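You operate a simulated robot arm through the tools that you are given. There is no shell and no other tool. Be economical: measure what you need, move in short steps, check, and stop when the job is done.

You run a simulated robot arm. Do the job below in one go: nothing can be reset, and whatever is moved stays where it is left.

TASK
Unclip the purple balloon, let it down and lay it in the grey tray.
Fine: let it down with the yellow button, on the nozzle; the clip goes back on its rail; the black knob ends at OFF.

It is judged by the outcome, as a careful person would: the job done as asked, and still so three seconds after it is handed in. It fails if anything else is knocked over, pushed out of place, dropped, spilled or broken.

THE ROBOT
A 7-joint arm with a two-finger parallel gripper, fixed in place. Base frame: the origin is at the foot of the arm, x ahead of it, y to its left, z up; the work surface is at about z = 74. Readings come in cm, rad, newtons and seconds.
With the tool pointing down near the work surface it reaches from about 20 to 68 cm from the base axis. Its first joint turns from -1.152 to 1.152 rad. Payload 2.4 kg.
The tool frame sits at the grasp point between the pads (the TCP): z along the fingers, y along the line on which they close. The tips reach 3 cm beyond it. Largest opening 9.4 cm; finger width 2.8, thickness 1; the body of the gripper, 5 by 9.6 cm, starts 5.5 cm behind the TCP.
Orientation is told as [roll, pitch, yaw] about the base's x, y, z axes, in that order, counted from this pose: with the fingers straight down and closing along the base's y, the tool's x points along the base's -x, its y along +y and its z along -z.

THE INTERFACE
- The arm moves only by the tool jog_arm. Its argument "steps" is a list of rows, each a list of 7 numbers: the shift along the tool's x, y, z in cm, then the turn, a rotation vector about the tool's x, y, z in degrees, then the closure, from 0 (fully open) to 1 (shut). In form: [[dx, dy, dz, wx, wy, wz, grip], ...]. A call has 1 to 10 rows; each row is the pose to reach, as a shift and turn from the pose commanded when the call began, along the tool's axes at that moment. A row lasts 0.2 s, in which the tool goes at most 5 cm and 0.15 rad; a call with a longer step from one row to the next is refused whole, and so is a gripper value outside its range. A pose out of reach is approached as far as the arm can. The call stops where the force on the tool passes 40 N (or 10 N more than at its start, if that is more) or the arm is blocked; 0.2 s more then pass. Each finger travels about 15.3 cm/s and halts on what it meets, pressing with about 26 N; the grip force reading is that of the motor and also rises with nothing between the fingers. The clock runs only during rows and for 0.2 s after the last one: add rows that repeat a pose to give the fingers time. The reply holds the time, the measured pose of the TCP, the force on the tool along the base axes, the opening and the grip force, in the units named above and with some noise, with the torque about the TCP (base axes, N m) and any sound that the robot's microphone picked up, and new pictures: "show" is both (left out), scene, wrist or none.
- Cameras (640 x 400 px; columns grow to the right, rows downward): "scene" is fixed at [4.11, 47.59, 144.75]; the picture's right is [-0.70, -0.72, 0.00], its down [-0.39, 0.38, -0.84] and it looks along [0.60, -0.59, -0.54] (base axes); focal length 327 px, centre (320, 200). "wrist" rides on the gripper at [7.6, 1.4, -10.2] in the tool frame; the picture's right is [-0.18, 0.98, 0.00], its down [-0.75, -0.14, -0.64] and it looks along [-0.63, -0.12, 0.77] (tool axes); focal length 243 px, centre (320, 200). There is no depth. A picture from a camera that has moved, and an enlarged one, comes with that camera's place and axes in the base frame and with its lens.
- inspect(camera, box): a new picture of the part [left, top, right, bottom] of that camera's present view, enlarged. The clock stands still meanwhile.
- job_done(): hands the job in; it is judged then, once.

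Work in short steps. Places have to be worked out from the pictures, the camera data and where the tool is seen: move nearer, look again, correct. Check each grasp and each placing, and mend what went wrong. You have 120 turns and 200 pictures in all, those below and enlarged ones among them. Open the gripper and draw the arm clear of the work before you hand the job in, unless the task says otherwise; then end with one line.

The tools are called after ">>>" as name(argument=value, ...) on one line, values as JSON. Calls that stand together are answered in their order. jog_arm: Moves the arm, as the interface text tells. Its arguments: {"type":"object","properties":{"steps":{"type":"array"},"show":{"type":"string","enum":["both","scene","wrist","none"]}},"required":["steps"]} The other tools are called the same way: inspect (camera, box) takes an enlarged picture of a part of a camera's view; job_done () hands the job in.

At the start:

```text
clock: 0.0
tool_pos: [36.48, -0.48, 114.33]
tool_rot: [0.0, 0.001, 0.0]
force: [0.1, -0.1, 0.8]
ft_torque: [0.01, -0.02, 0.02]
grip_width: 9.4
gripper_force: 0.1
```

scene: 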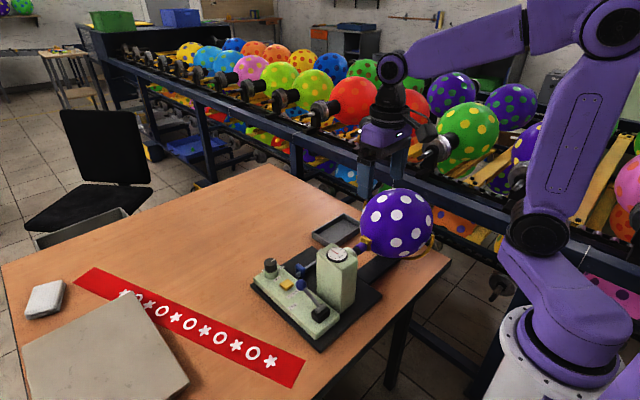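
wrist: 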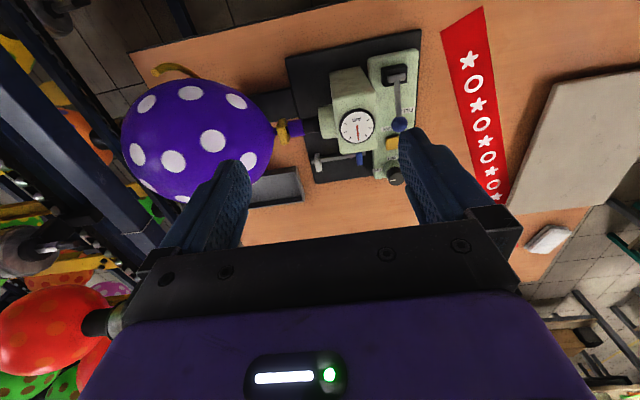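

I'll start by enlarging the work area in both cameras to identify clip, nozzle, buttons, knob, rail and tray.

>>> inspect(camera="scene", box=[240, 170, 460, 360])

>>> inspect(camera="wrist", box=[230, 20, 450, 220])

```text
2.11 times, centred on (350, 265) of scene
camera zoom: at [4.11, 47.59, 144.75], right [-0.7, -0.72, 0.0], down [-0.39, 0.38, -0.84], along [0.6, -0.59, -0.54], focal length 688 px, centre (257, 63)
```

zoom: 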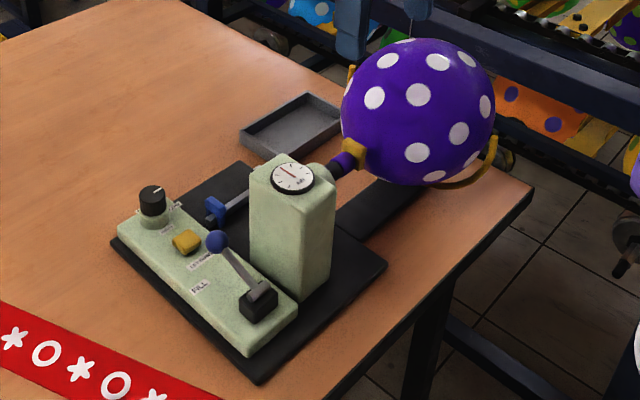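

```text
2.00 times, centred on (340, 120) of wrist
camera zoom: at [29.04, 0.83, 124.59], right [0.18, 0.98, 0.0], down [0.75, -0.14, 0.64], along [0.63, -0.12, -0.77], focal length 485 px, centre (280, 360)
```

zoom: 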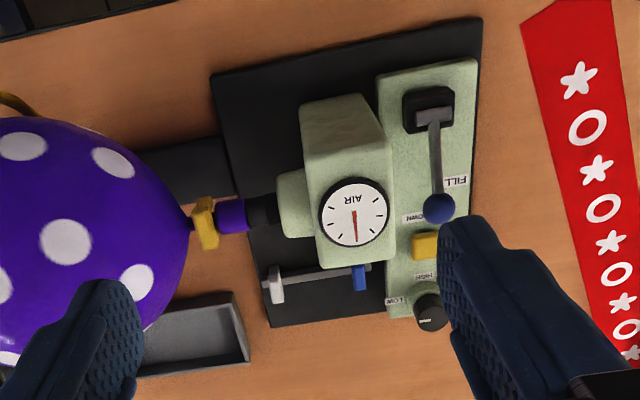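

Purple balloon neck sits on the nozzle with a yellow clip, estimated around (45, -9.5, 86). I'll go lower and nearer for a clear view, staying above the balloon.

>>> jog_arm(steps=[[0, -2, 3, 0, 0, 0, 0], [0, -4, 6, 0, 0, 0, 0], [0, -5, 9, 0, 0, 0, 0], [0, -5, 10, 0, 0, 0, 0]])

>>> inspect(camera="wrist", box=[240, 20, 500, 220])

```text
clock: 1.0
tool_pos: [36.5, -5.46, 104.21]
tool_rot: [0.0, 0.0, 0.001]
force: [-0.7, -0.2, 0.1]
ft_torque: [0.02, 0.01, -0.01]
grip_width: 9.4
gripper_force: 0.0
camera wrist: at [29.06, -4.16, 114.61], right [0.18, 0.98, 0.0], down [0.75, -0.14, 0.64], along [0.63, -0.12, -0.77], focal length 243 px, centre (320, 200)
```

scene: 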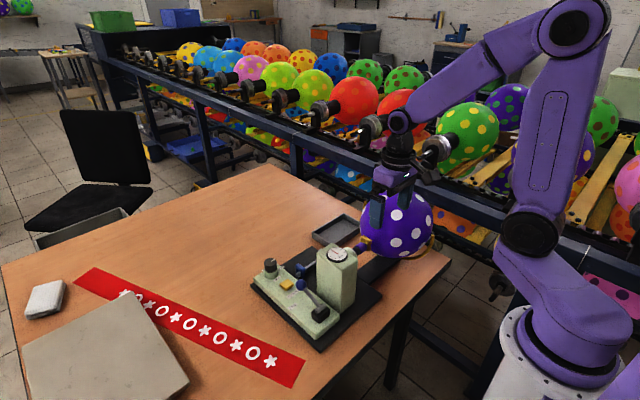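
wrist: 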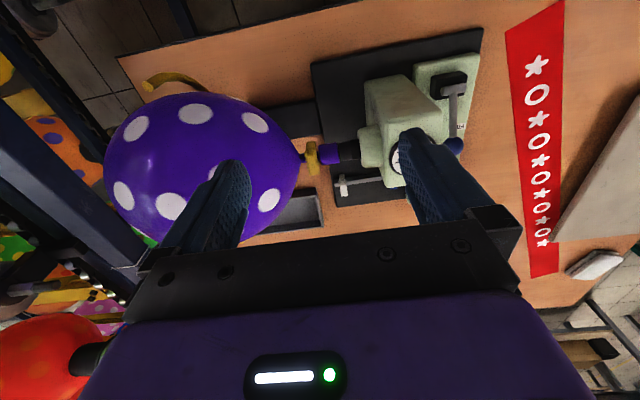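

```text
2.00 times, centred on (370, 120) of wrist
camera zoom: at [29.06, -4.16, 114.61], right [0.18, 0.98, 0.0], down [0.75, -0.14, 0.64], along [0.63, -0.12, -0.77], focal length 485 px, centre (220, 360)
```

zoom: 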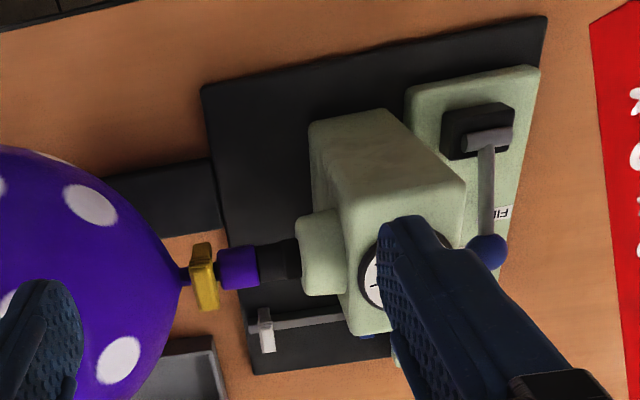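

To see the clip and rail properly I'll draw back in x and lower, keeping clear of the balloon and machine.

>>> jog_arm(steps=[[4, 0, 2, 0, 0, 0, 0], [8, 0, 5, 0, 0, 0, 0], [8, 1, 9, 0, 0, 0, 0], [8, 1, 10, 0, 0, 0, 0]])

>>> inspect(camera="wrist", box=[220, 40, 480, 240])

```text
clock: 2.0
tool_pos: [28.55, -4.6, 94.16]
tool_rot: [0.0, 0.0, 0.0]
force: [-0.8, 0.3, 0.0]
ft_torque: [0.0, 0.0, 0.01]
grip_width: 9.38
gripper_force: 0.0
camera wrist: at [21.0, -3.25, 104.48], right [0.18, 0.98, 0.0], down [0.75, -0.14, 0.64], along [0.63, -0.12, -0.77], focal length 243 px, centre (320, 200)
```

scene: 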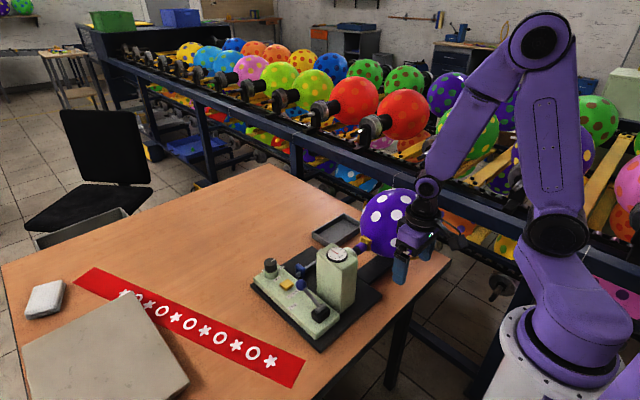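
wrist: 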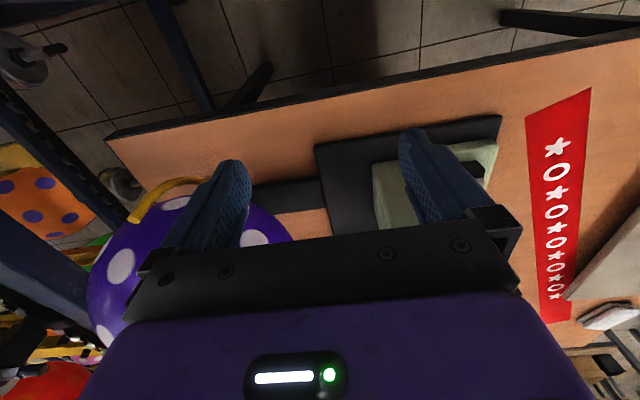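

```text
2.00 times, centred on (350, 140) of wrist
camera zoom: at [21.0, -3.25, 104.48], right [0.18, 0.98, 0.0], down [0.75, -0.14, 0.64], along [0.63, -0.12, -0.77], focal length 485 px, centre (260, 320)
```

zoom: 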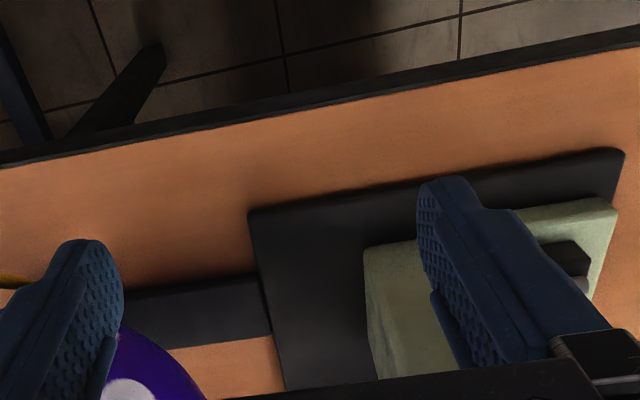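

The hand blocks forward view; the TCP projects to image centre, so the best view is from directly above the target. Going back up and over the clip at z≈99.

>>> jog_arm(steps=[[0, 0, -5, 0, 0, 0, 0], [-4, 0, -8, 0, 0, 0, 0], [-8, 0, -8, 0, 0, 0, 0], [-12, 0, -8, 0, 0, 0, 0], [-16, -1, -6, 0, 0, 0, 0], [-16.5, -2, -5, 0, 0, 0, 0]])

>>> inspect(camera="wrist", box=[220, 20, 480, 220])

```text
clock: 3.4
tool_pos: [44.9, -6.61, 99.18]
tool_rot: [0.001, 0.001, 0.0]
force: [0.7, 0.5, -0.1]
ft_torque: [0.02, 0.0, 0.04]
grip_width: 9.4
gripper_force: 0.0
camera wrist: at [37.43, -5.19, 109.59], right [0.18, 0.98, 0.0], down [0.75, -0.14, 0.64], along [0.63, -0.12, -0.77], focal length 243 px, centre (320, 200)
```

scene: 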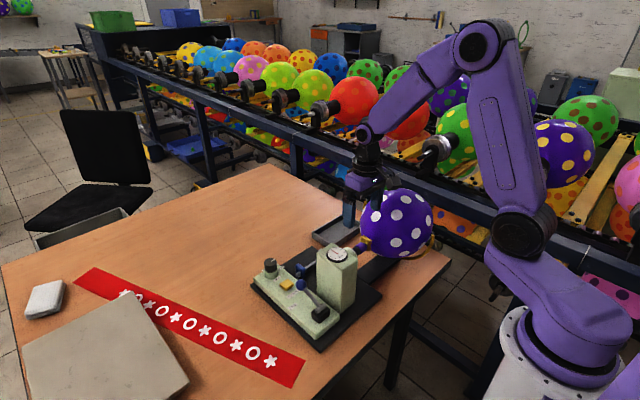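
wrist: 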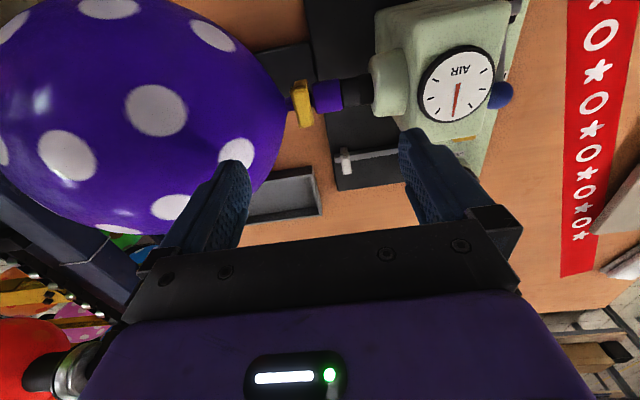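

```text
2.00 times, centred on (350, 120) of wrist
camera zoom: at [37.43, -5.19, 109.59], right [0.18, 0.98, 0.0], down [0.75, -0.14, 0.64], along [0.63, -0.12, -0.77], focal length 485 px, centre (260, 360)
```

zoom: 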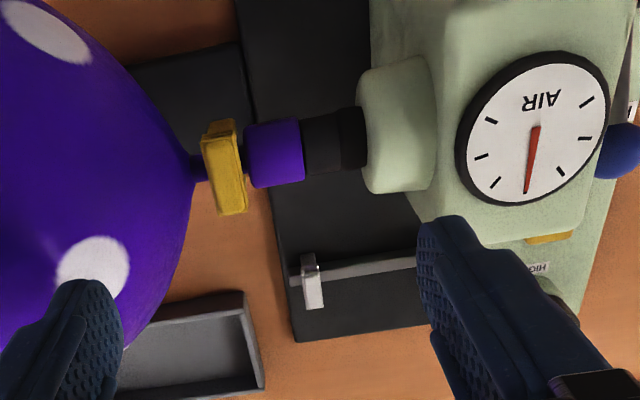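

Clip estimate: about (44.4, -8.2, 87). Closer look at clip and at the rail.

>>> inspect(camera="wrist", box=[280, 60, 360, 110])

>>> inspect(camera="scene", box=[300, 210, 400, 272])

>>> inspect(camera="scene", box=[245, 240, 345, 302])

```text
8.00 times, centred on (320, 85) of wrist
camera zoom: at [37.43, -5.19, 109.59], right [0.18, 0.98, 0.0], down [0.75, -0.14, 0.64], along [0.63, -0.12, -0.77], focal length 1941 px, centre (320, 1120)
```

zoom: 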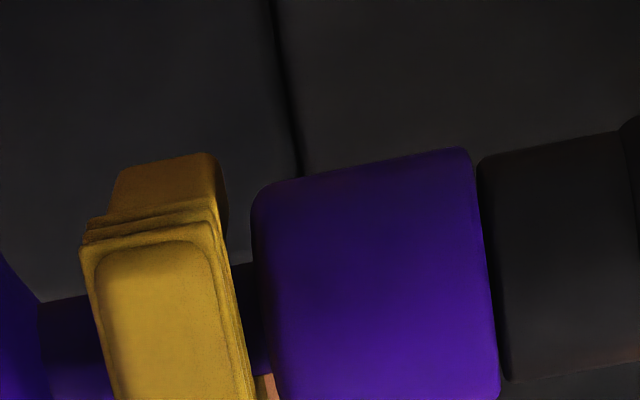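

```text
6.40 times, centred on (350, 241) of scene
camera zoom: at [4.11, 47.59, 144.75], right [-0.7, -0.72, 0.0], down [-0.39, 0.38, -0.84], along [0.6, -0.59, -0.54], focal length 2091 px, centre (128, -62)
```

zoom: 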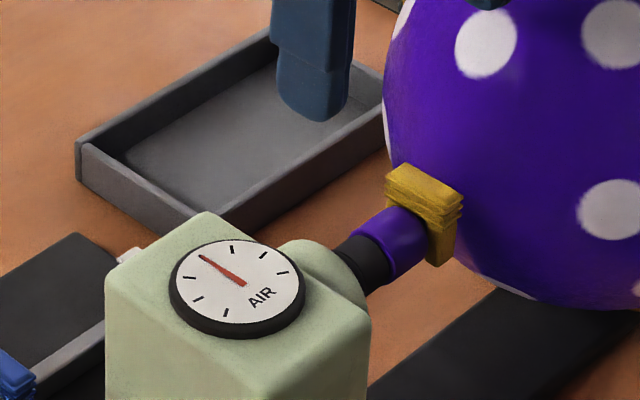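

```text
6.40 times, centred on (295, 271) of scene
camera zoom: at [4.11, 47.59, 144.75], right [-0.7, -0.72, 0.0], down [-0.39, 0.38, -0.84], along [0.6, -0.59, -0.54], focal length 2091 px, centre (480, -254)
```

zoom: 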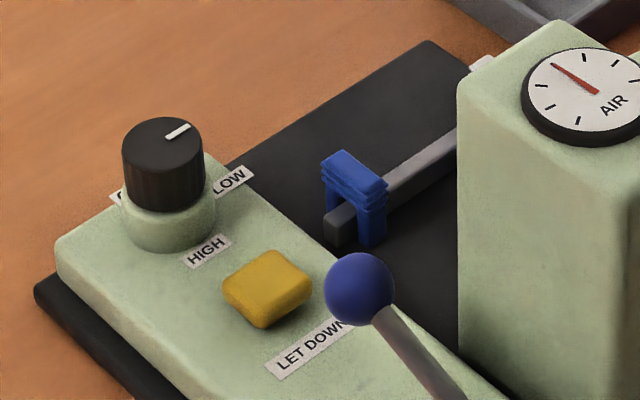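

The yellow clip is an inverted-U straddling the neck, same style as the blue and white ones on the rail. Before choosing the grasp direction, I'll look from above the rail to see clearance there.

>>> jog_arm(steps=[[-3, 2, -1, 0, 0, 0, 0], [-7, 4, -1, 0, 0, 0, 0], [-10, 6, -1, 0, 0, 0, 0], [-11, 6.5, -1, 0, 0, 0, 0]], show="wrist")

>>> inspect(camera="wrist", box=[220, 20, 480, 220])

```text
clock: 4.4
tool_pos: [56.08, 0.13, 100.56]
tool_rot: [-0.002, 0.0, 0.0]
force: [0.3, 0.2, -0.2]
ft_torque: [-0.02, -0.03, -0.01]
grip_width: 9.39
gripper_force: 0.2
camera wrist: at [48.56, 1.42, 110.66], right [0.18, 0.98, 0.0], down [0.75, -0.14, 0.64], along [0.63, -0.12, -0.77], focal length 243 px, centre (320, 200)
```

wrist: 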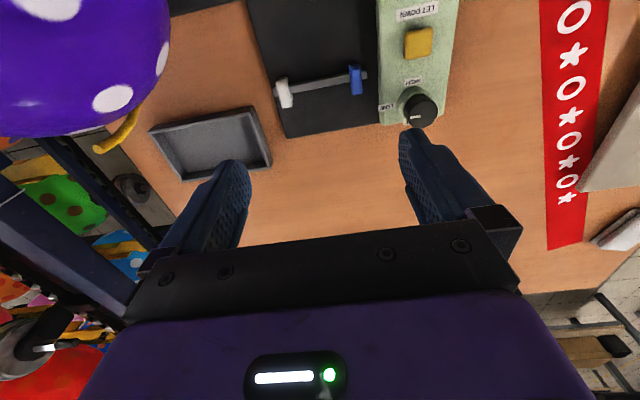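

```text
2.00 times, centred on (350, 120) of wrist
camera zoom: at [48.56, 1.42, 110.66], right [0.18, 0.98, 0.0], down [0.75, -0.14, 0.64], along [0.63, -0.12, -0.77], focal length 485 px, centre (260, 360)
```

zoom: 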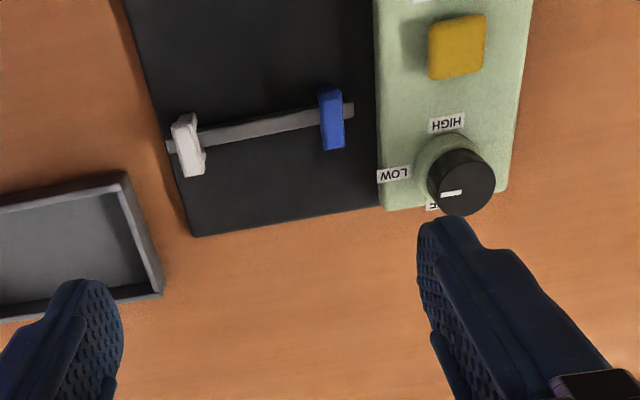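

Rail runs along y at x≈57.2, z≈77, white clip at y≈-5.3, blue at y≈4.3, plenty of free space at y≈-0.5. I'll grip the clip along x, so turn the tool 90° (camera to +y side) while moving above the clip.

>>> jog_arm(steps=[[1.5, -1, -1, 0, 0, 8, 0], [3, -2, -2, 0, 0, 16, 0], [4.5, -3, -2, 0, 0, 24, 0], [6, -4, -2, 0, 0, 32, 0], [7.5, -5, -2, 0, 0, 40, 0], [9, -6, -2, 0, 0, 48, 0], [10, -7, -2, 0, 0, 56, 0], [11, -8, -2, 0, 0, 64, 0], [11.7, -8.4, -2, 0, 0, 72, 0], [11.7, -8.4, -2, 0, 0, 80, 0]], show="none")

>>> jog_arm(steps=[[0, 0, 2, 0, 0, 8, 0], [0, 0, 4, 0, 0, 10, 0], [0, 0, 4, 0, 0, 10, 0]])

>>> inspect(camera="wrist", box=[220, 20, 480, 220])

```text
clock: 6.6
tool_pos: [44.33, -8.39, 102.21]
tool_rot: [0.0, 0.001, -1.397]
force: [0.0, -0.2, -0.7]
ft_torque: [-0.01, 0.03, -0.01]
grip_width: 9.4
gripper_force: 0.1
```

```text
clock: 7.4
tool_pos: [44.25, -8.34, 98.3]
tool_rot: [0.0, 0.002, -1.57]
force: [0.0, -0.1, -0.1]
ft_torque: [0.01, -0.01, 0.03]
grip_width: 9.44
gripper_force: 0.0
camera wrist: at [45.94, -0.88, 108.56], right [0.98, -0.18, 0.0], down [-0.14, -0.75, 0.64], along [-0.12, -0.63, -0.77], focal length 243 px, centre (320, 200)
```

scene: 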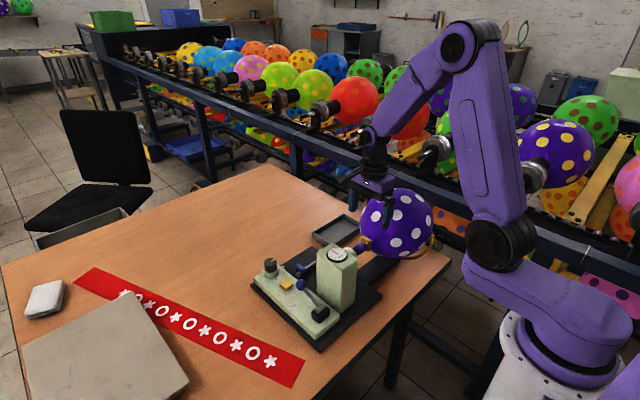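
wrist: 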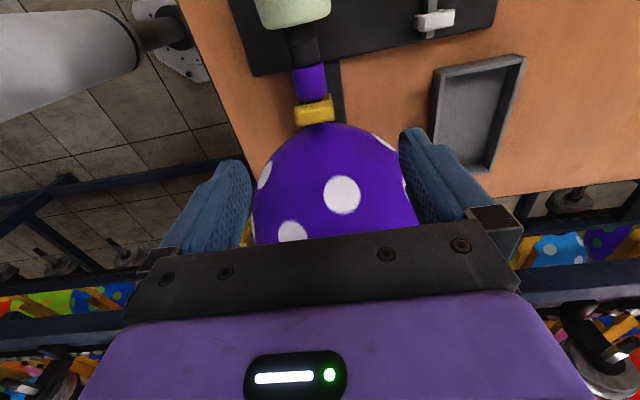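

```text
2.00 times, centred on (350, 120) of wrist
camera zoom: at [45.94, -0.88, 108.56], right [0.98, -0.18, 0.0], down [-0.14, -0.75, 0.64], along [-0.12, -0.63, -0.77], focal length 485 px, centre (260, 360)
```

zoom: 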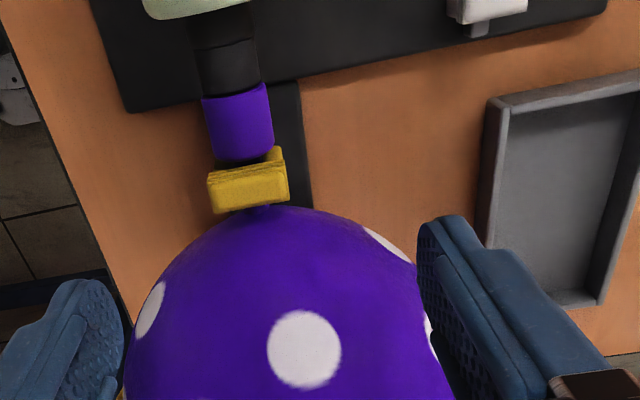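

Clip top is at about (44.1, -8.0, 88.5), ~3.1 wide along x. Narrow the fingers to ~6 cm and descend so tips straddle it, then look.

>>> jog_arm(steps=[[0.2, -0.15, 3, 0, 0, 0, 0.36], [0.2, -0.15, 6, 0, 0, 0, 0.36], [0.2, -0.15, 8, 0, 0, 0, 0.36], [0.2, -0.15, 8.8, 0, 0, 0, 0.36]])

>>> inspect(camera="wrist", box=[220, 60, 480, 260])

>>> inspect(camera="scene", box=[300, 200, 400, 262])

```text
clock: 8.4
tool_pos: [44.26, -8.23, 89.34]
tool_rot: [-0.001, -0.001, -1.57]
force: [0.1, -0.4, -0.1]
ft_torque: [-0.01, -0.02, 0.0]
grip_width: 6.01
gripper_force: 0.0
camera wrist: at [45.8, -0.71, 99.71], right [0.98, -0.18, 0.0], down [-0.14, -0.75, 0.64], along [-0.12, -0.63, -0.77], focal length 243 px, centre (320, 200)
```

scene: 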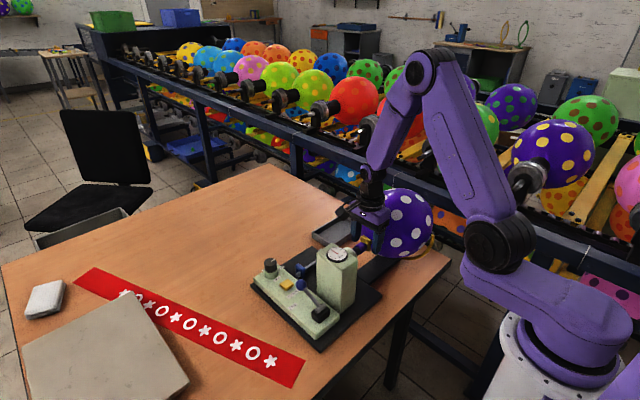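
wrist: 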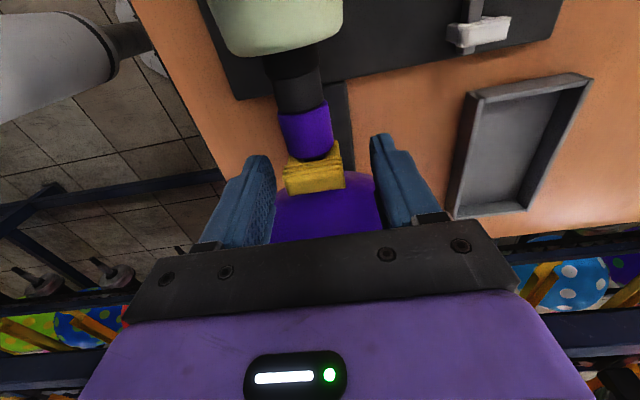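

```text
2.00 times, centred on (350, 160) of wrist
camera zoom: at [45.8, -0.71, 99.71], right [0.98, -0.18, 0.0], down [-0.14, -0.75, 0.64], along [-0.12, -0.63, -0.77], focal length 485 px, centre (260, 280)
```

zoom: 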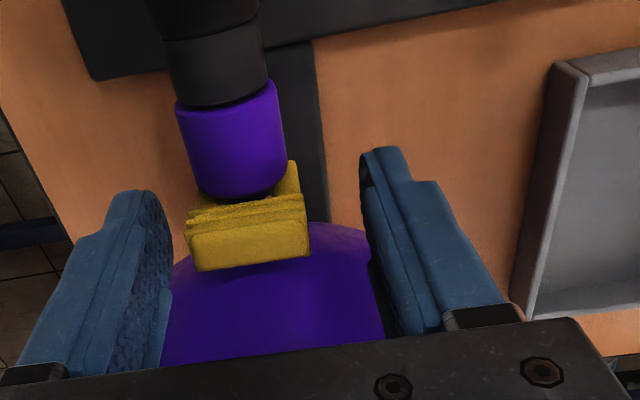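

```text
6.40 times, centred on (350, 231) of scene
camera zoom: at [4.11, 47.59, 144.75], right [-0.7, -0.72, 0.0], down [-0.39, 0.38, -0.84], along [0.6, -0.59, -0.54], focal length 2091 px, centre (128, 2)
```

zoom: 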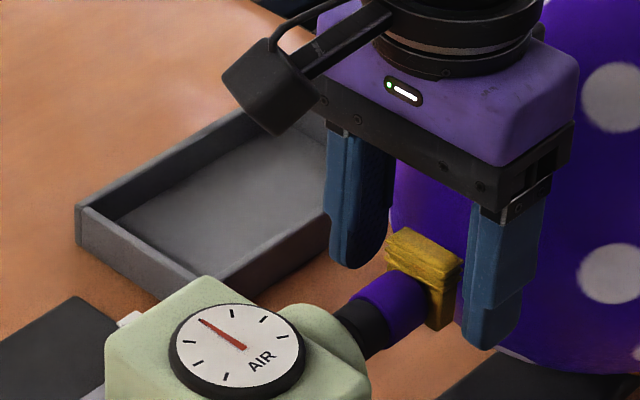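

Clip is centred between the fingers. Close on it.

>>> jog_arm(steps=[[0, -0.1, 0, 0, 0, 0, 0.5], [0, -0.1, 0, 0, 0, 0, 0.75], [0, -0.1, 0, 0, 0, 0, 0.75], [0, -0.1, 0, 0, 0, 0, 0.75]])

```text
clock: 9.4
tool_pos: [44.11, -8.34, 89.49]
tool_rot: [0.0, 0.0, -1.569]
force: [-1.6, 0.4, -0.7]
ft_torque: [-0.01, 0.06, 0.05]
grip_width: 2.88
gripper_force: 13.7
camera wrist: at [45.69, -0.75, 99.74], right [0.98, -0.18, 0.0], down [-0.14, -0.75, 0.64], along [-0.12, -0.63, -0.77], focal length 243 px, centre (320, 200)
```

scene: 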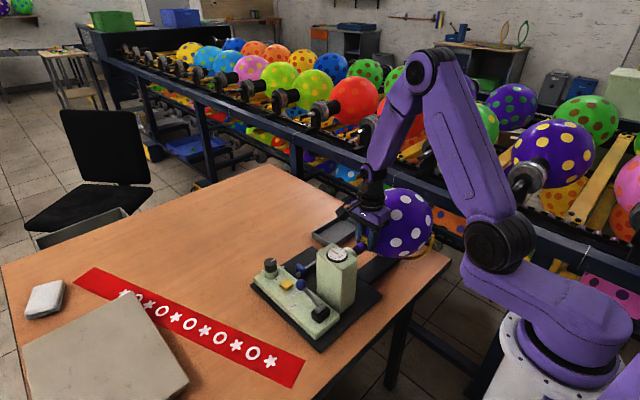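
wrist: 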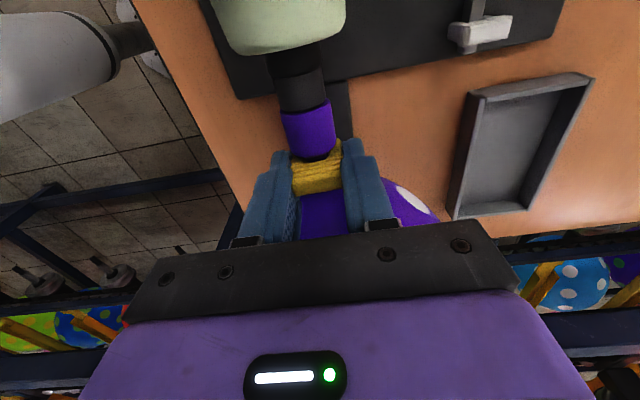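

Gripped at 2.88 cm. Firm up and lift straight up slowly.

>>> jog_arm(steps=[[0, 0, 0, 0, 0, 0, 0.9], [0, 0, -0.5, 0, 0, 0, 0.9], [0, 0, -1, 0, 0, 0, 0.9], [0, 0, -2, 0, 0, 0, 0.9], [0, 0, -3.5, 0, 0, 0, 0.9], [0, 0, -5, 0, 0, 0, 0.9]])

```text
clock: 10.8
tool_pos: [44.05, -8.29, 94.52]
tool_rot: [-0.001, 0.0, -1.571]
force: [0.1, -0.1, 0.0]
ft_torque: [0.03, 0.01, -0.02]
grip_width: 2.88
gripper_force: 14.7
camera wrist: at [45.56, -0.74, 104.79], right [0.98, -0.18, 0.0], down [-0.14, -0.75, 0.64], along [-0.12, -0.63, -0.77], focal length 243 px, centre (320, 200)
```

scene: 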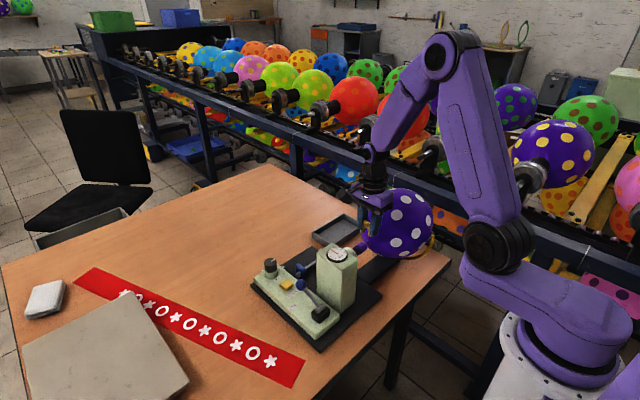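
wrist: 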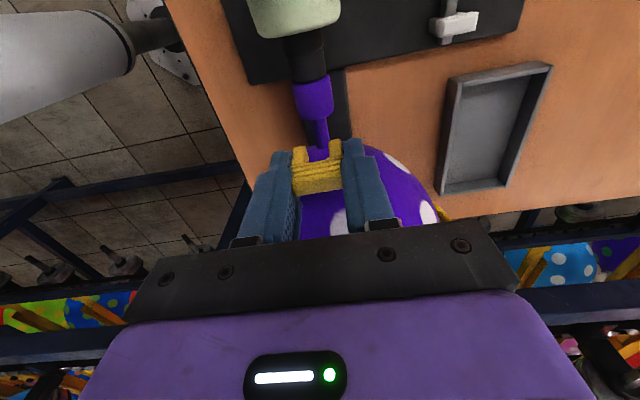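

Clip is off and held, balloon still full. Move over the rail's free middle (57.2, -0.5).

>>> jog_arm(steps=[[0, 2, -3, 0, 0, 0, 0.9], [0, 6, -4, 0, 0, 0, 0.9], [2, 10, -4, 0, 0, 0, 0.9], [5, 13.1, -4, 0, 0, 0, 0.9], [7.8, 13.1, -1, 0, 0, 0, 0.9], [7.8, 13.1, 3, 0, 0, 0, 0.9], [7.8, 13.1, 5, 0, 0, 0, 0.9], [7.8, 13.1, 5, 0, 0, 0, 0.9]])

>>> inspect(camera="wrist", box=[220, 20, 480, 220])

>>> inspect(camera="scene", box=[255, 200, 375, 275])

```text
clock: 12.6
tool_pos: [57.16, -0.4, 89.28]
tool_rot: [0.001, 0.0, -1.571]
force: [0.2, 0.0, -0.2]
ft_torque: [-0.01, 0.0, 0.01]
grip_width: 2.88
gripper_force: 14.2
camera wrist: at [58.74, 7.13, 99.61], right [0.98, -0.18, 0.0], down [-0.14, -0.75, 0.64], along [-0.12, -0.63, -0.77], focal length 243 px, centre (320, 200)
```

scene: 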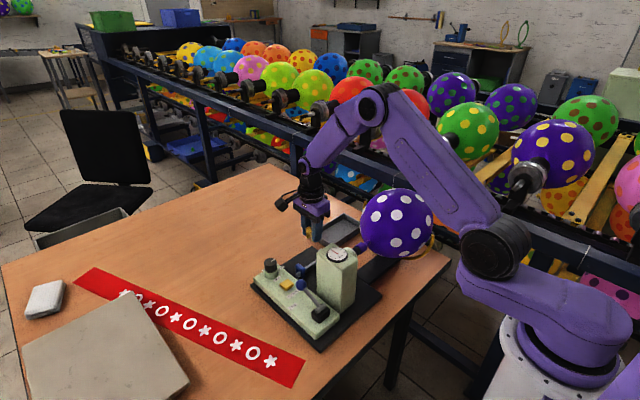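
wrist: 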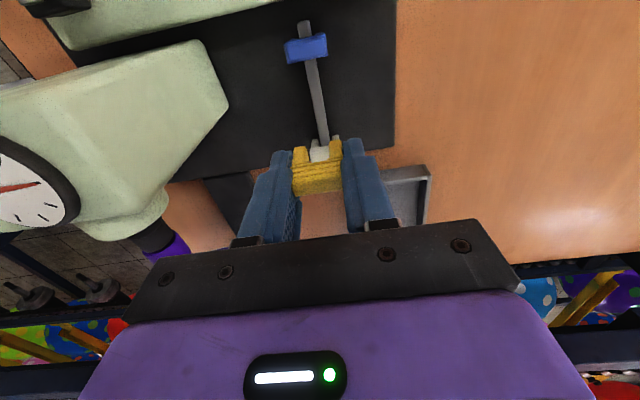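

```text
2.00 times, centred on (350, 120) of wrist
camera zoom: at [58.74, 7.13, 99.61], right [0.98, -0.18, 0.0], down [-0.14, -0.75, 0.64], along [-0.12, -0.63, -0.77], focal length 485 px, centre (260, 360)
```

zoom: 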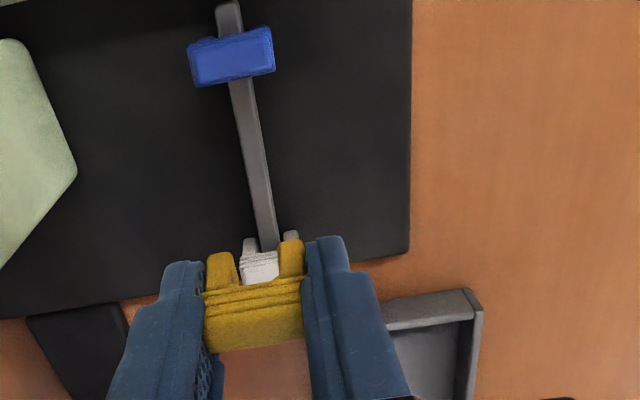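

```text
5.33 times, centred on (315, 238) of scene
camera zoom: at [4.11, 47.59, 144.75], right [-0.7, -0.72, 0.0], down [-0.39, 0.38, -0.84], along [0.6, -0.59, -0.54], focal length 1742 px, centre (347, 0)
```

zoom: 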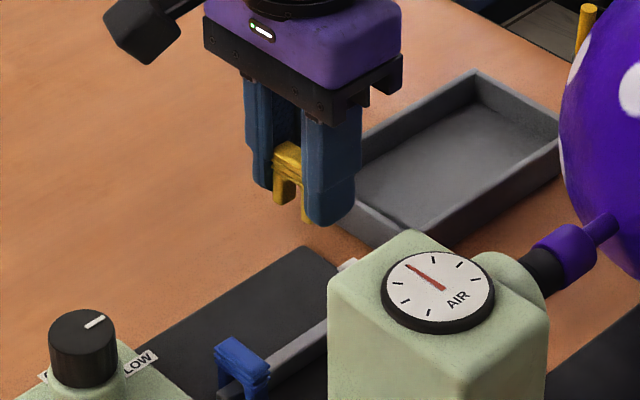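

Calibration is consistent; rail at x≈57.25 here. Lower until the legs are just above the rail and check alignment.

>>> jog_arm(steps=[[0, 0.1, 3, 0, 0, 0, 0.9], [0, 0.1, 5, 0, 0, 0, 0.9], [0, 0.1, 6.3, 0, 0, 0, 0.9], [0, 0.1, 6.3, 0, 0, 0, 0.9]], show="wrist")

>>> inspect(camera="wrist", box=[260, 60, 390, 160])

>>> inspect(camera="scene", box=[275, 225, 345, 270])

```text
clock: 13.6
tool_pos: [57.35, -0.58, 83.11]
tool_rot: [-0.002, -0.001, -1.571]
force: [0.4, -0.4, 0.0]
ft_torque: [0.01, 0.01, 0.02]
grip_width: 2.87
gripper_force: 14.0
camera wrist: at [58.82, 7.12, 93.39], right [0.98, -0.18, 0.0], down [-0.14, -0.75, 0.64], along [-0.12, -0.63, -0.77], focal length 243 px, centre (320, 200)
```

wrist: 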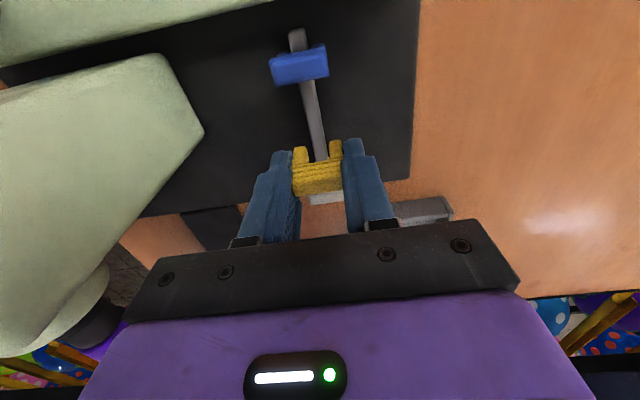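

```text
4.00 times, centred on (325, 110) of wrist
camera zoom: at [58.82, 7.12, 93.39], right [0.98, -0.18, 0.0], down [-0.14, -0.75, 0.64], along [-0.12, -0.63, -0.77], focal length 970 px, centre (300, 560)
```

zoom: 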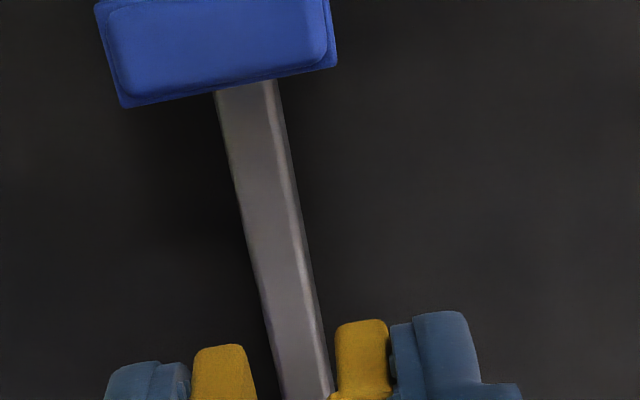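

```text
8.89 times, centred on (310, 248) of scene
camera zoom: at [4.11, 47.59, 144.75], right [-0.7, -0.72, 0.0], down [-0.39, 0.38, -0.84], along [0.6, -0.59, -0.54], focal length 2904 px, centre (409, -222)
```

zoom: 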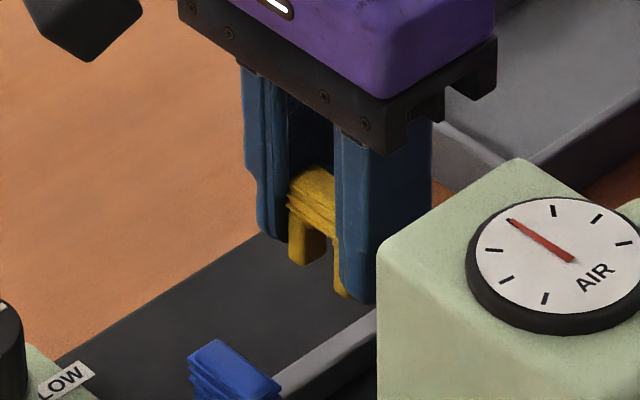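

Legs are slightly to +x of the rail (~0.2 cm). Shift and lower a bit more, then check again.

>>> jog_arm(steps=[[0, -0.2, 0, 0, 0, 0, 0.9], [0, -0.2, 0.8, 0, 0, 0, 0.9], [0, -0.2, 1.1, 0, 0, 0, 0.9], [0, -0.2, 1.1, 0, 0, 0, 0.9]], show="none")

>>> inspect(camera="wrist", box=[260, 60, 390, 160])

>>> inspect(camera="scene", box=[285, 235, 335, 267])

```text
clock: 14.6
tool_pos: [57.09, -0.3, 82.09]
tool_rot: [0.001, 0.001, -1.573]
force: [-0.7, 0.6, -0.4]
ft_torque: [-0.01, 0.02, -0.01]
grip_width: 2.85
gripper_force: 13.9
```

```text
4.00 times, centred on (325, 110) of wrist
camera zoom: at [58.64, 7.15, 92.34], right [0.98, -0.18, 0.0], down [-0.14, -0.75, 0.64], along [-0.12, -0.63, -0.77], focal length 970 px, centre (300, 560)
```

zoom: 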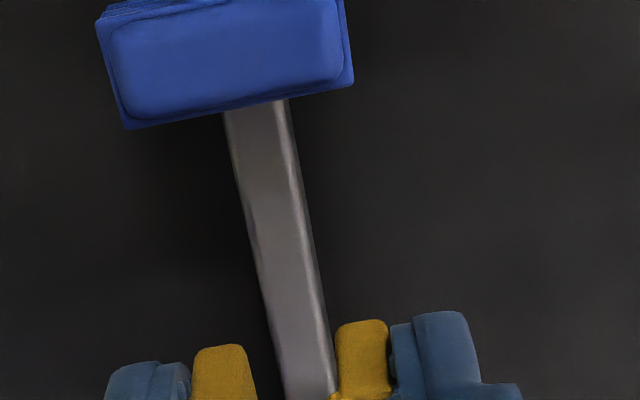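

```text
12.50 times, centred on (310, 251) of scene
camera zoom: at [4.11, 47.59, 144.75], right [-0.7, -0.72, 0.0], down [-0.39, 0.38, -0.84], along [0.6, -0.59, -0.54], focal length 4084 px, centre (445, -438)
```

zoom: 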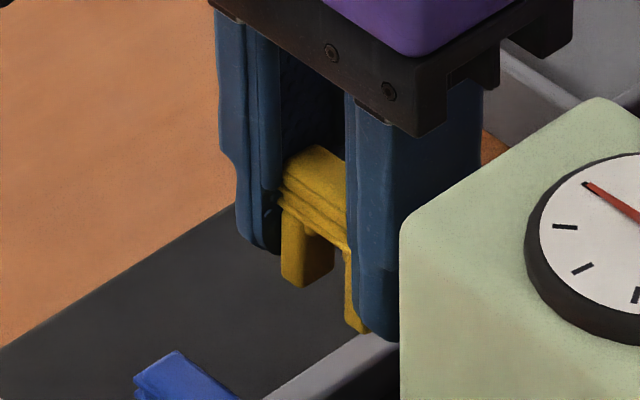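

Now legs and rail line up within ~0.05 cm. Lower slowly.

>>> jog_arm(steps=[[0, -0.03, 0.5, 0, 0, 0, 0.9], [0, -0.03, 1.0, 0, 0, 0, 0.9], [0, -0.03, 1.4, 0, 0, 0, 0.9]], show="wrist")

>>> inspect(camera="scene", box=[285, 235, 335, 267])

>>> inspect(camera="wrist", box=[260, 60, 390, 160])

```text
clock: 15.4
tool_pos: [56.88, -0.33, 80.69]
tool_rot: [-0.001, 0.001, -1.572]
force: [0.2, 0.8, -0.7]
ft_torque: [-0.01, -0.02, -0.03]
grip_width: 2.89
gripper_force: 14.5
camera wrist: at [58.56, 7.15, 91.0], right [0.98, -0.18, 0.0], down [-0.14, -0.75, 0.64], along [-0.12, -0.63, -0.77], focal length 243 px, centre (320, 200)
```

wrist: 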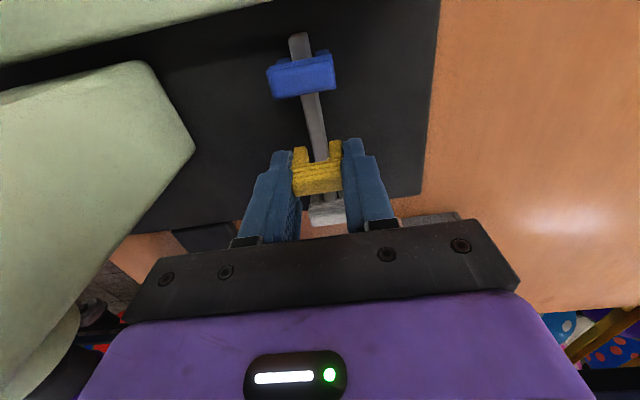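

```text
12.50 times, centred on (310, 251) of scene
camera zoom: at [4.11, 47.59, 144.75], right [-0.7, -0.72, 0.0], down [-0.39, 0.38, -0.84], along [0.6, -0.59, -0.54], focal length 4084 px, centre (445, -438)
```

zoom: 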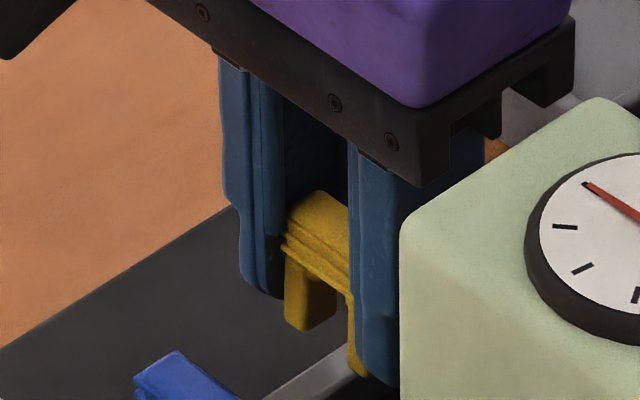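

```text
4.00 times, centred on (325, 110) of wrist
camera zoom: at [58.56, 7.15, 91.0], right [0.98, -0.18, 0.0], down [-0.14, -0.75, 0.64], along [-0.12, -0.63, -0.77], focal length 970 px, centre (300, 560)
```

zoom: 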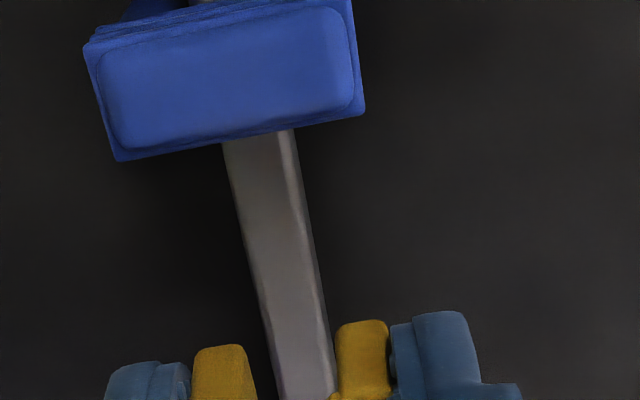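

Still aligned, no contact. Continue down.

>>> jog_arm(steps=[[0, 0.03, 0.4, 0, 0, 0, 0.9], [0, 0.03, 0.8, 0, 0, 0, 0.9], [0, 0.03, 1.2, 0, 0, 0, 0.9]], show="none")

>>> inspect(camera="scene", box=[285, 240, 335, 272])

>>> inspect(camera="wrist", box=[260, 60, 390, 160])

```text
clock: 16.2
tool_pos: [57.05, -0.36, 79.62]
tool_rot: [0.001, 0.0, -1.571]
force: [0.0, 0.6, -0.6]
ft_torque: [0.04, 0.01, 0.01]
grip_width: 2.88
gripper_force: 14.4
```

```text
12.50 times, centred on (310, 256) of scene
camera zoom: at [4.11, 47.59, 144.75], right [-0.7, -0.72, 0.0], down [-0.39, 0.38, -0.84], along [0.6, -0.59, -0.54], focal length 4084 px, centre (445, -500)
```

zoom: 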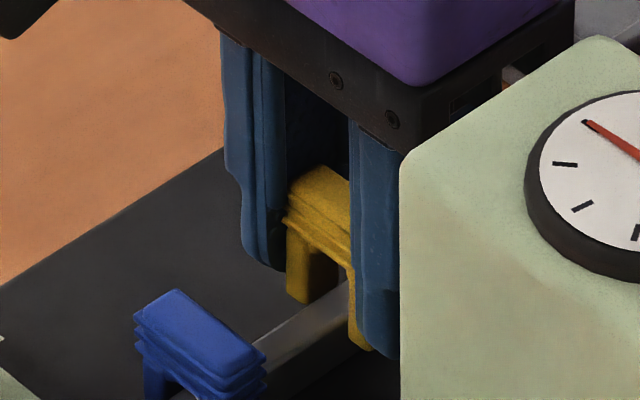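

```text
4.00 times, centred on (325, 110) of wrist
camera zoom: at [58.61, 7.09, 89.8], right [0.98, -0.18, 0.0], down [-0.14, -0.75, 0.64], along [-0.12, -0.63, -0.77], focal length 970 px, centre (300, 560)
```

zoom: 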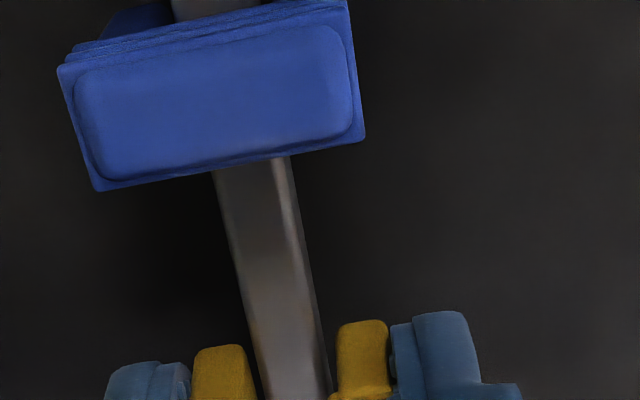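

Legs now straddle the rail; the seated blue clip's top is ~1.1 cm lower, so go down about 1.0 more gently.

>>> jog_arm(steps=[[0, -0.04, 0.3, 0, 0, 0, 0.9], [0, -0.04, 0.6, 0, 0, 0, 0.9], [0, -0.04, 0.9, 0, 0, 0, 0.9]], show="none")

>>> inspect(camera="scene", box=[285, 240, 335, 272])

>>> inspect(camera="wrist", box=[260, 60, 390, 160])

```text
clock: 17.0
tool_pos: [57.03, -0.56, 78.63]
tool_rot: [0.0, 0.0, -1.572]
force: [0.7, 0.5, 0.0]
ft_torque: [0.02, 0.0, 0.01]
grip_width: 2.89
gripper_force: 13.8
```

```text
12.50 times, centred on (310, 256) of scene
camera zoom: at [4.11, 47.59, 144.75], right [-0.7, -0.72, 0.0], down [-0.39, 0.38, -0.84], along [0.6, -0.59, -0.54], focal length 4084 px, centre (445, -500)
```

zoom: 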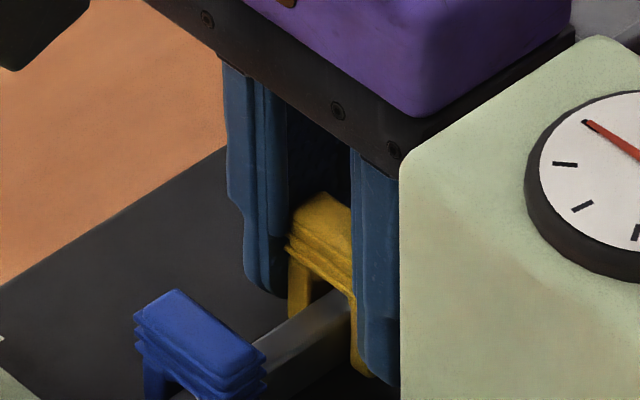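

```text
4.00 times, centred on (325, 110) of wrist
camera zoom: at [58.61, 7.05, 88.91], right [0.98, -0.18, 0.0], down [-0.14, -0.75, 0.64], along [-0.12, -0.63, -0.77], focal length 970 px, centre (300, 560)
```

zoom: 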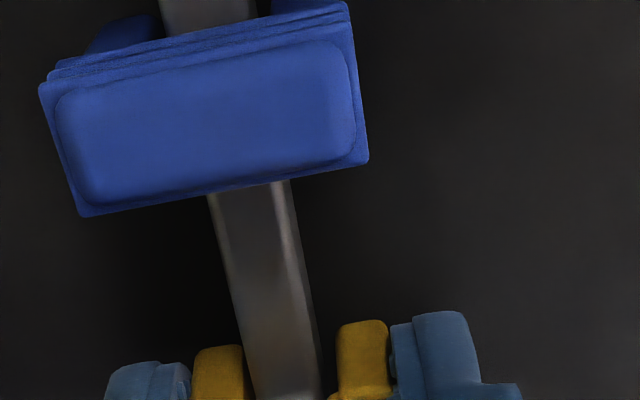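

Nearly seated (~0.2 cm left). Nudge down to contact.

>>> jog_arm(steps=[[0, -0.02, 0.1, 0, 0, 0, 0.9], [0, -0.02, 0.2, 0, 0, 0, 0.9], [0, -0.02, 0.25, 0, 0, 0, 0.9]], show="none")

```text
clock: 17.8
tool_pos: [57.05, -0.5, 78.41]
tool_rot: [0.004, 0.0, -1.571]
force: [1.5, 0.3, 11.0]
ft_torque: [-0.01, 0.0, -0.03]
grip_width: 2.89
gripper_force: 14.0
```

Contact (11 N): seated. Ease off slightly, release and rise.

>>> jog_arm(steps=[[0, 0, -0.1, 0, 0, 0, 0.9], [0, 0, -0.1, 0, 0, 0, 0.6], [0, 0, -0.1, 0, 0, 0, 0.4], [0, 0, -0.1, 0, 0, 0, 0.4], [0, 0, -2, 0, 0, 0, 0.4], [0, 0, -5, 0, 0, 0, 0.4], [0, 0, -10, 0, 0, 0, 0.4]])

>>> inspect(camera="wrist", box=[220, 20, 480, 220])

>>> inspect(camera="scene", box=[255, 230, 355, 292])

```text
clock: 19.4
tool_pos: [56.99, -0.53, 88.53]
tool_rot: [0.001, 0.001, -1.571]
force: [0.1, 0.5, 0.1]
ft_torque: [-0.01, -0.01, 0.02]
grip_width: 5.63
gripper_force: 0.0
camera wrist: at [58.55, 6.96, 98.79], right [0.98, -0.18, 0.0], down [-0.14, -0.75, 0.64], along [-0.12, -0.63, -0.77], focal length 243 px, centre (320, 200)
```

scene: 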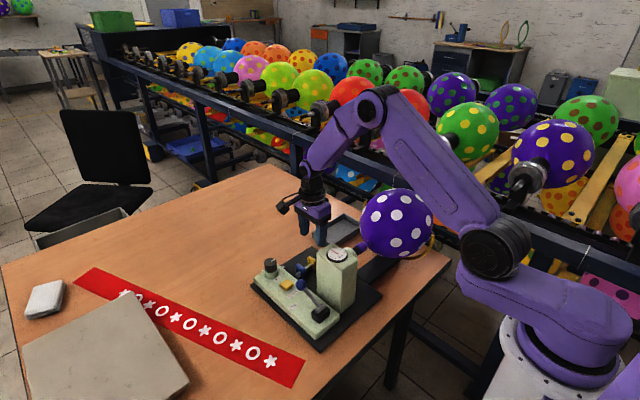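
wrist: 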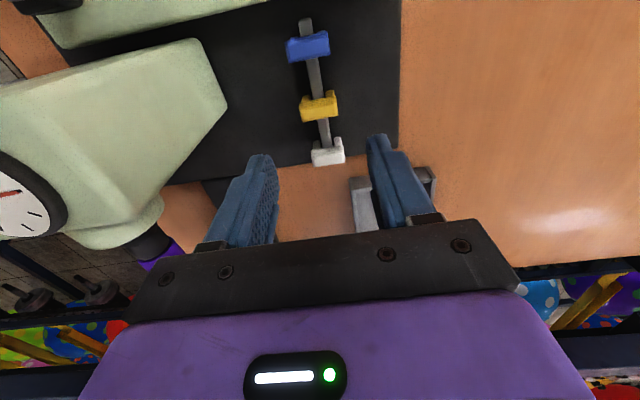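

```text
2.00 times, centred on (350, 120) of wrist
camera zoom: at [58.55, 6.96, 98.79], right [0.98, -0.18, 0.0], down [-0.14, -0.75, 0.64], along [-0.12, -0.63, -0.77], focal length 485 px, centre (260, 360)
```

zoom: 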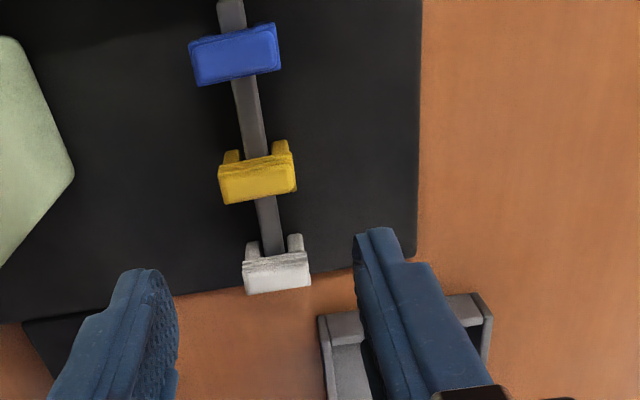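

```text
6.40 times, centred on (305, 261) of scene
camera zoom: at [4.11, 47.59, 144.75], right [-0.7, -0.72, 0.0], down [-0.39, 0.38, -0.84], along [0.6, -0.59, -0.54], focal length 2091 px, centre (416, -190)
```

zoom: 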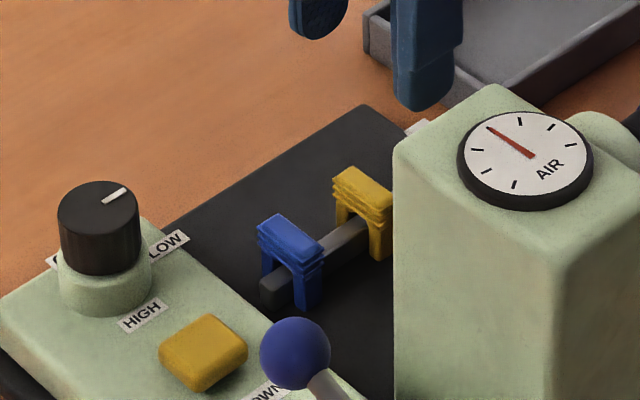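

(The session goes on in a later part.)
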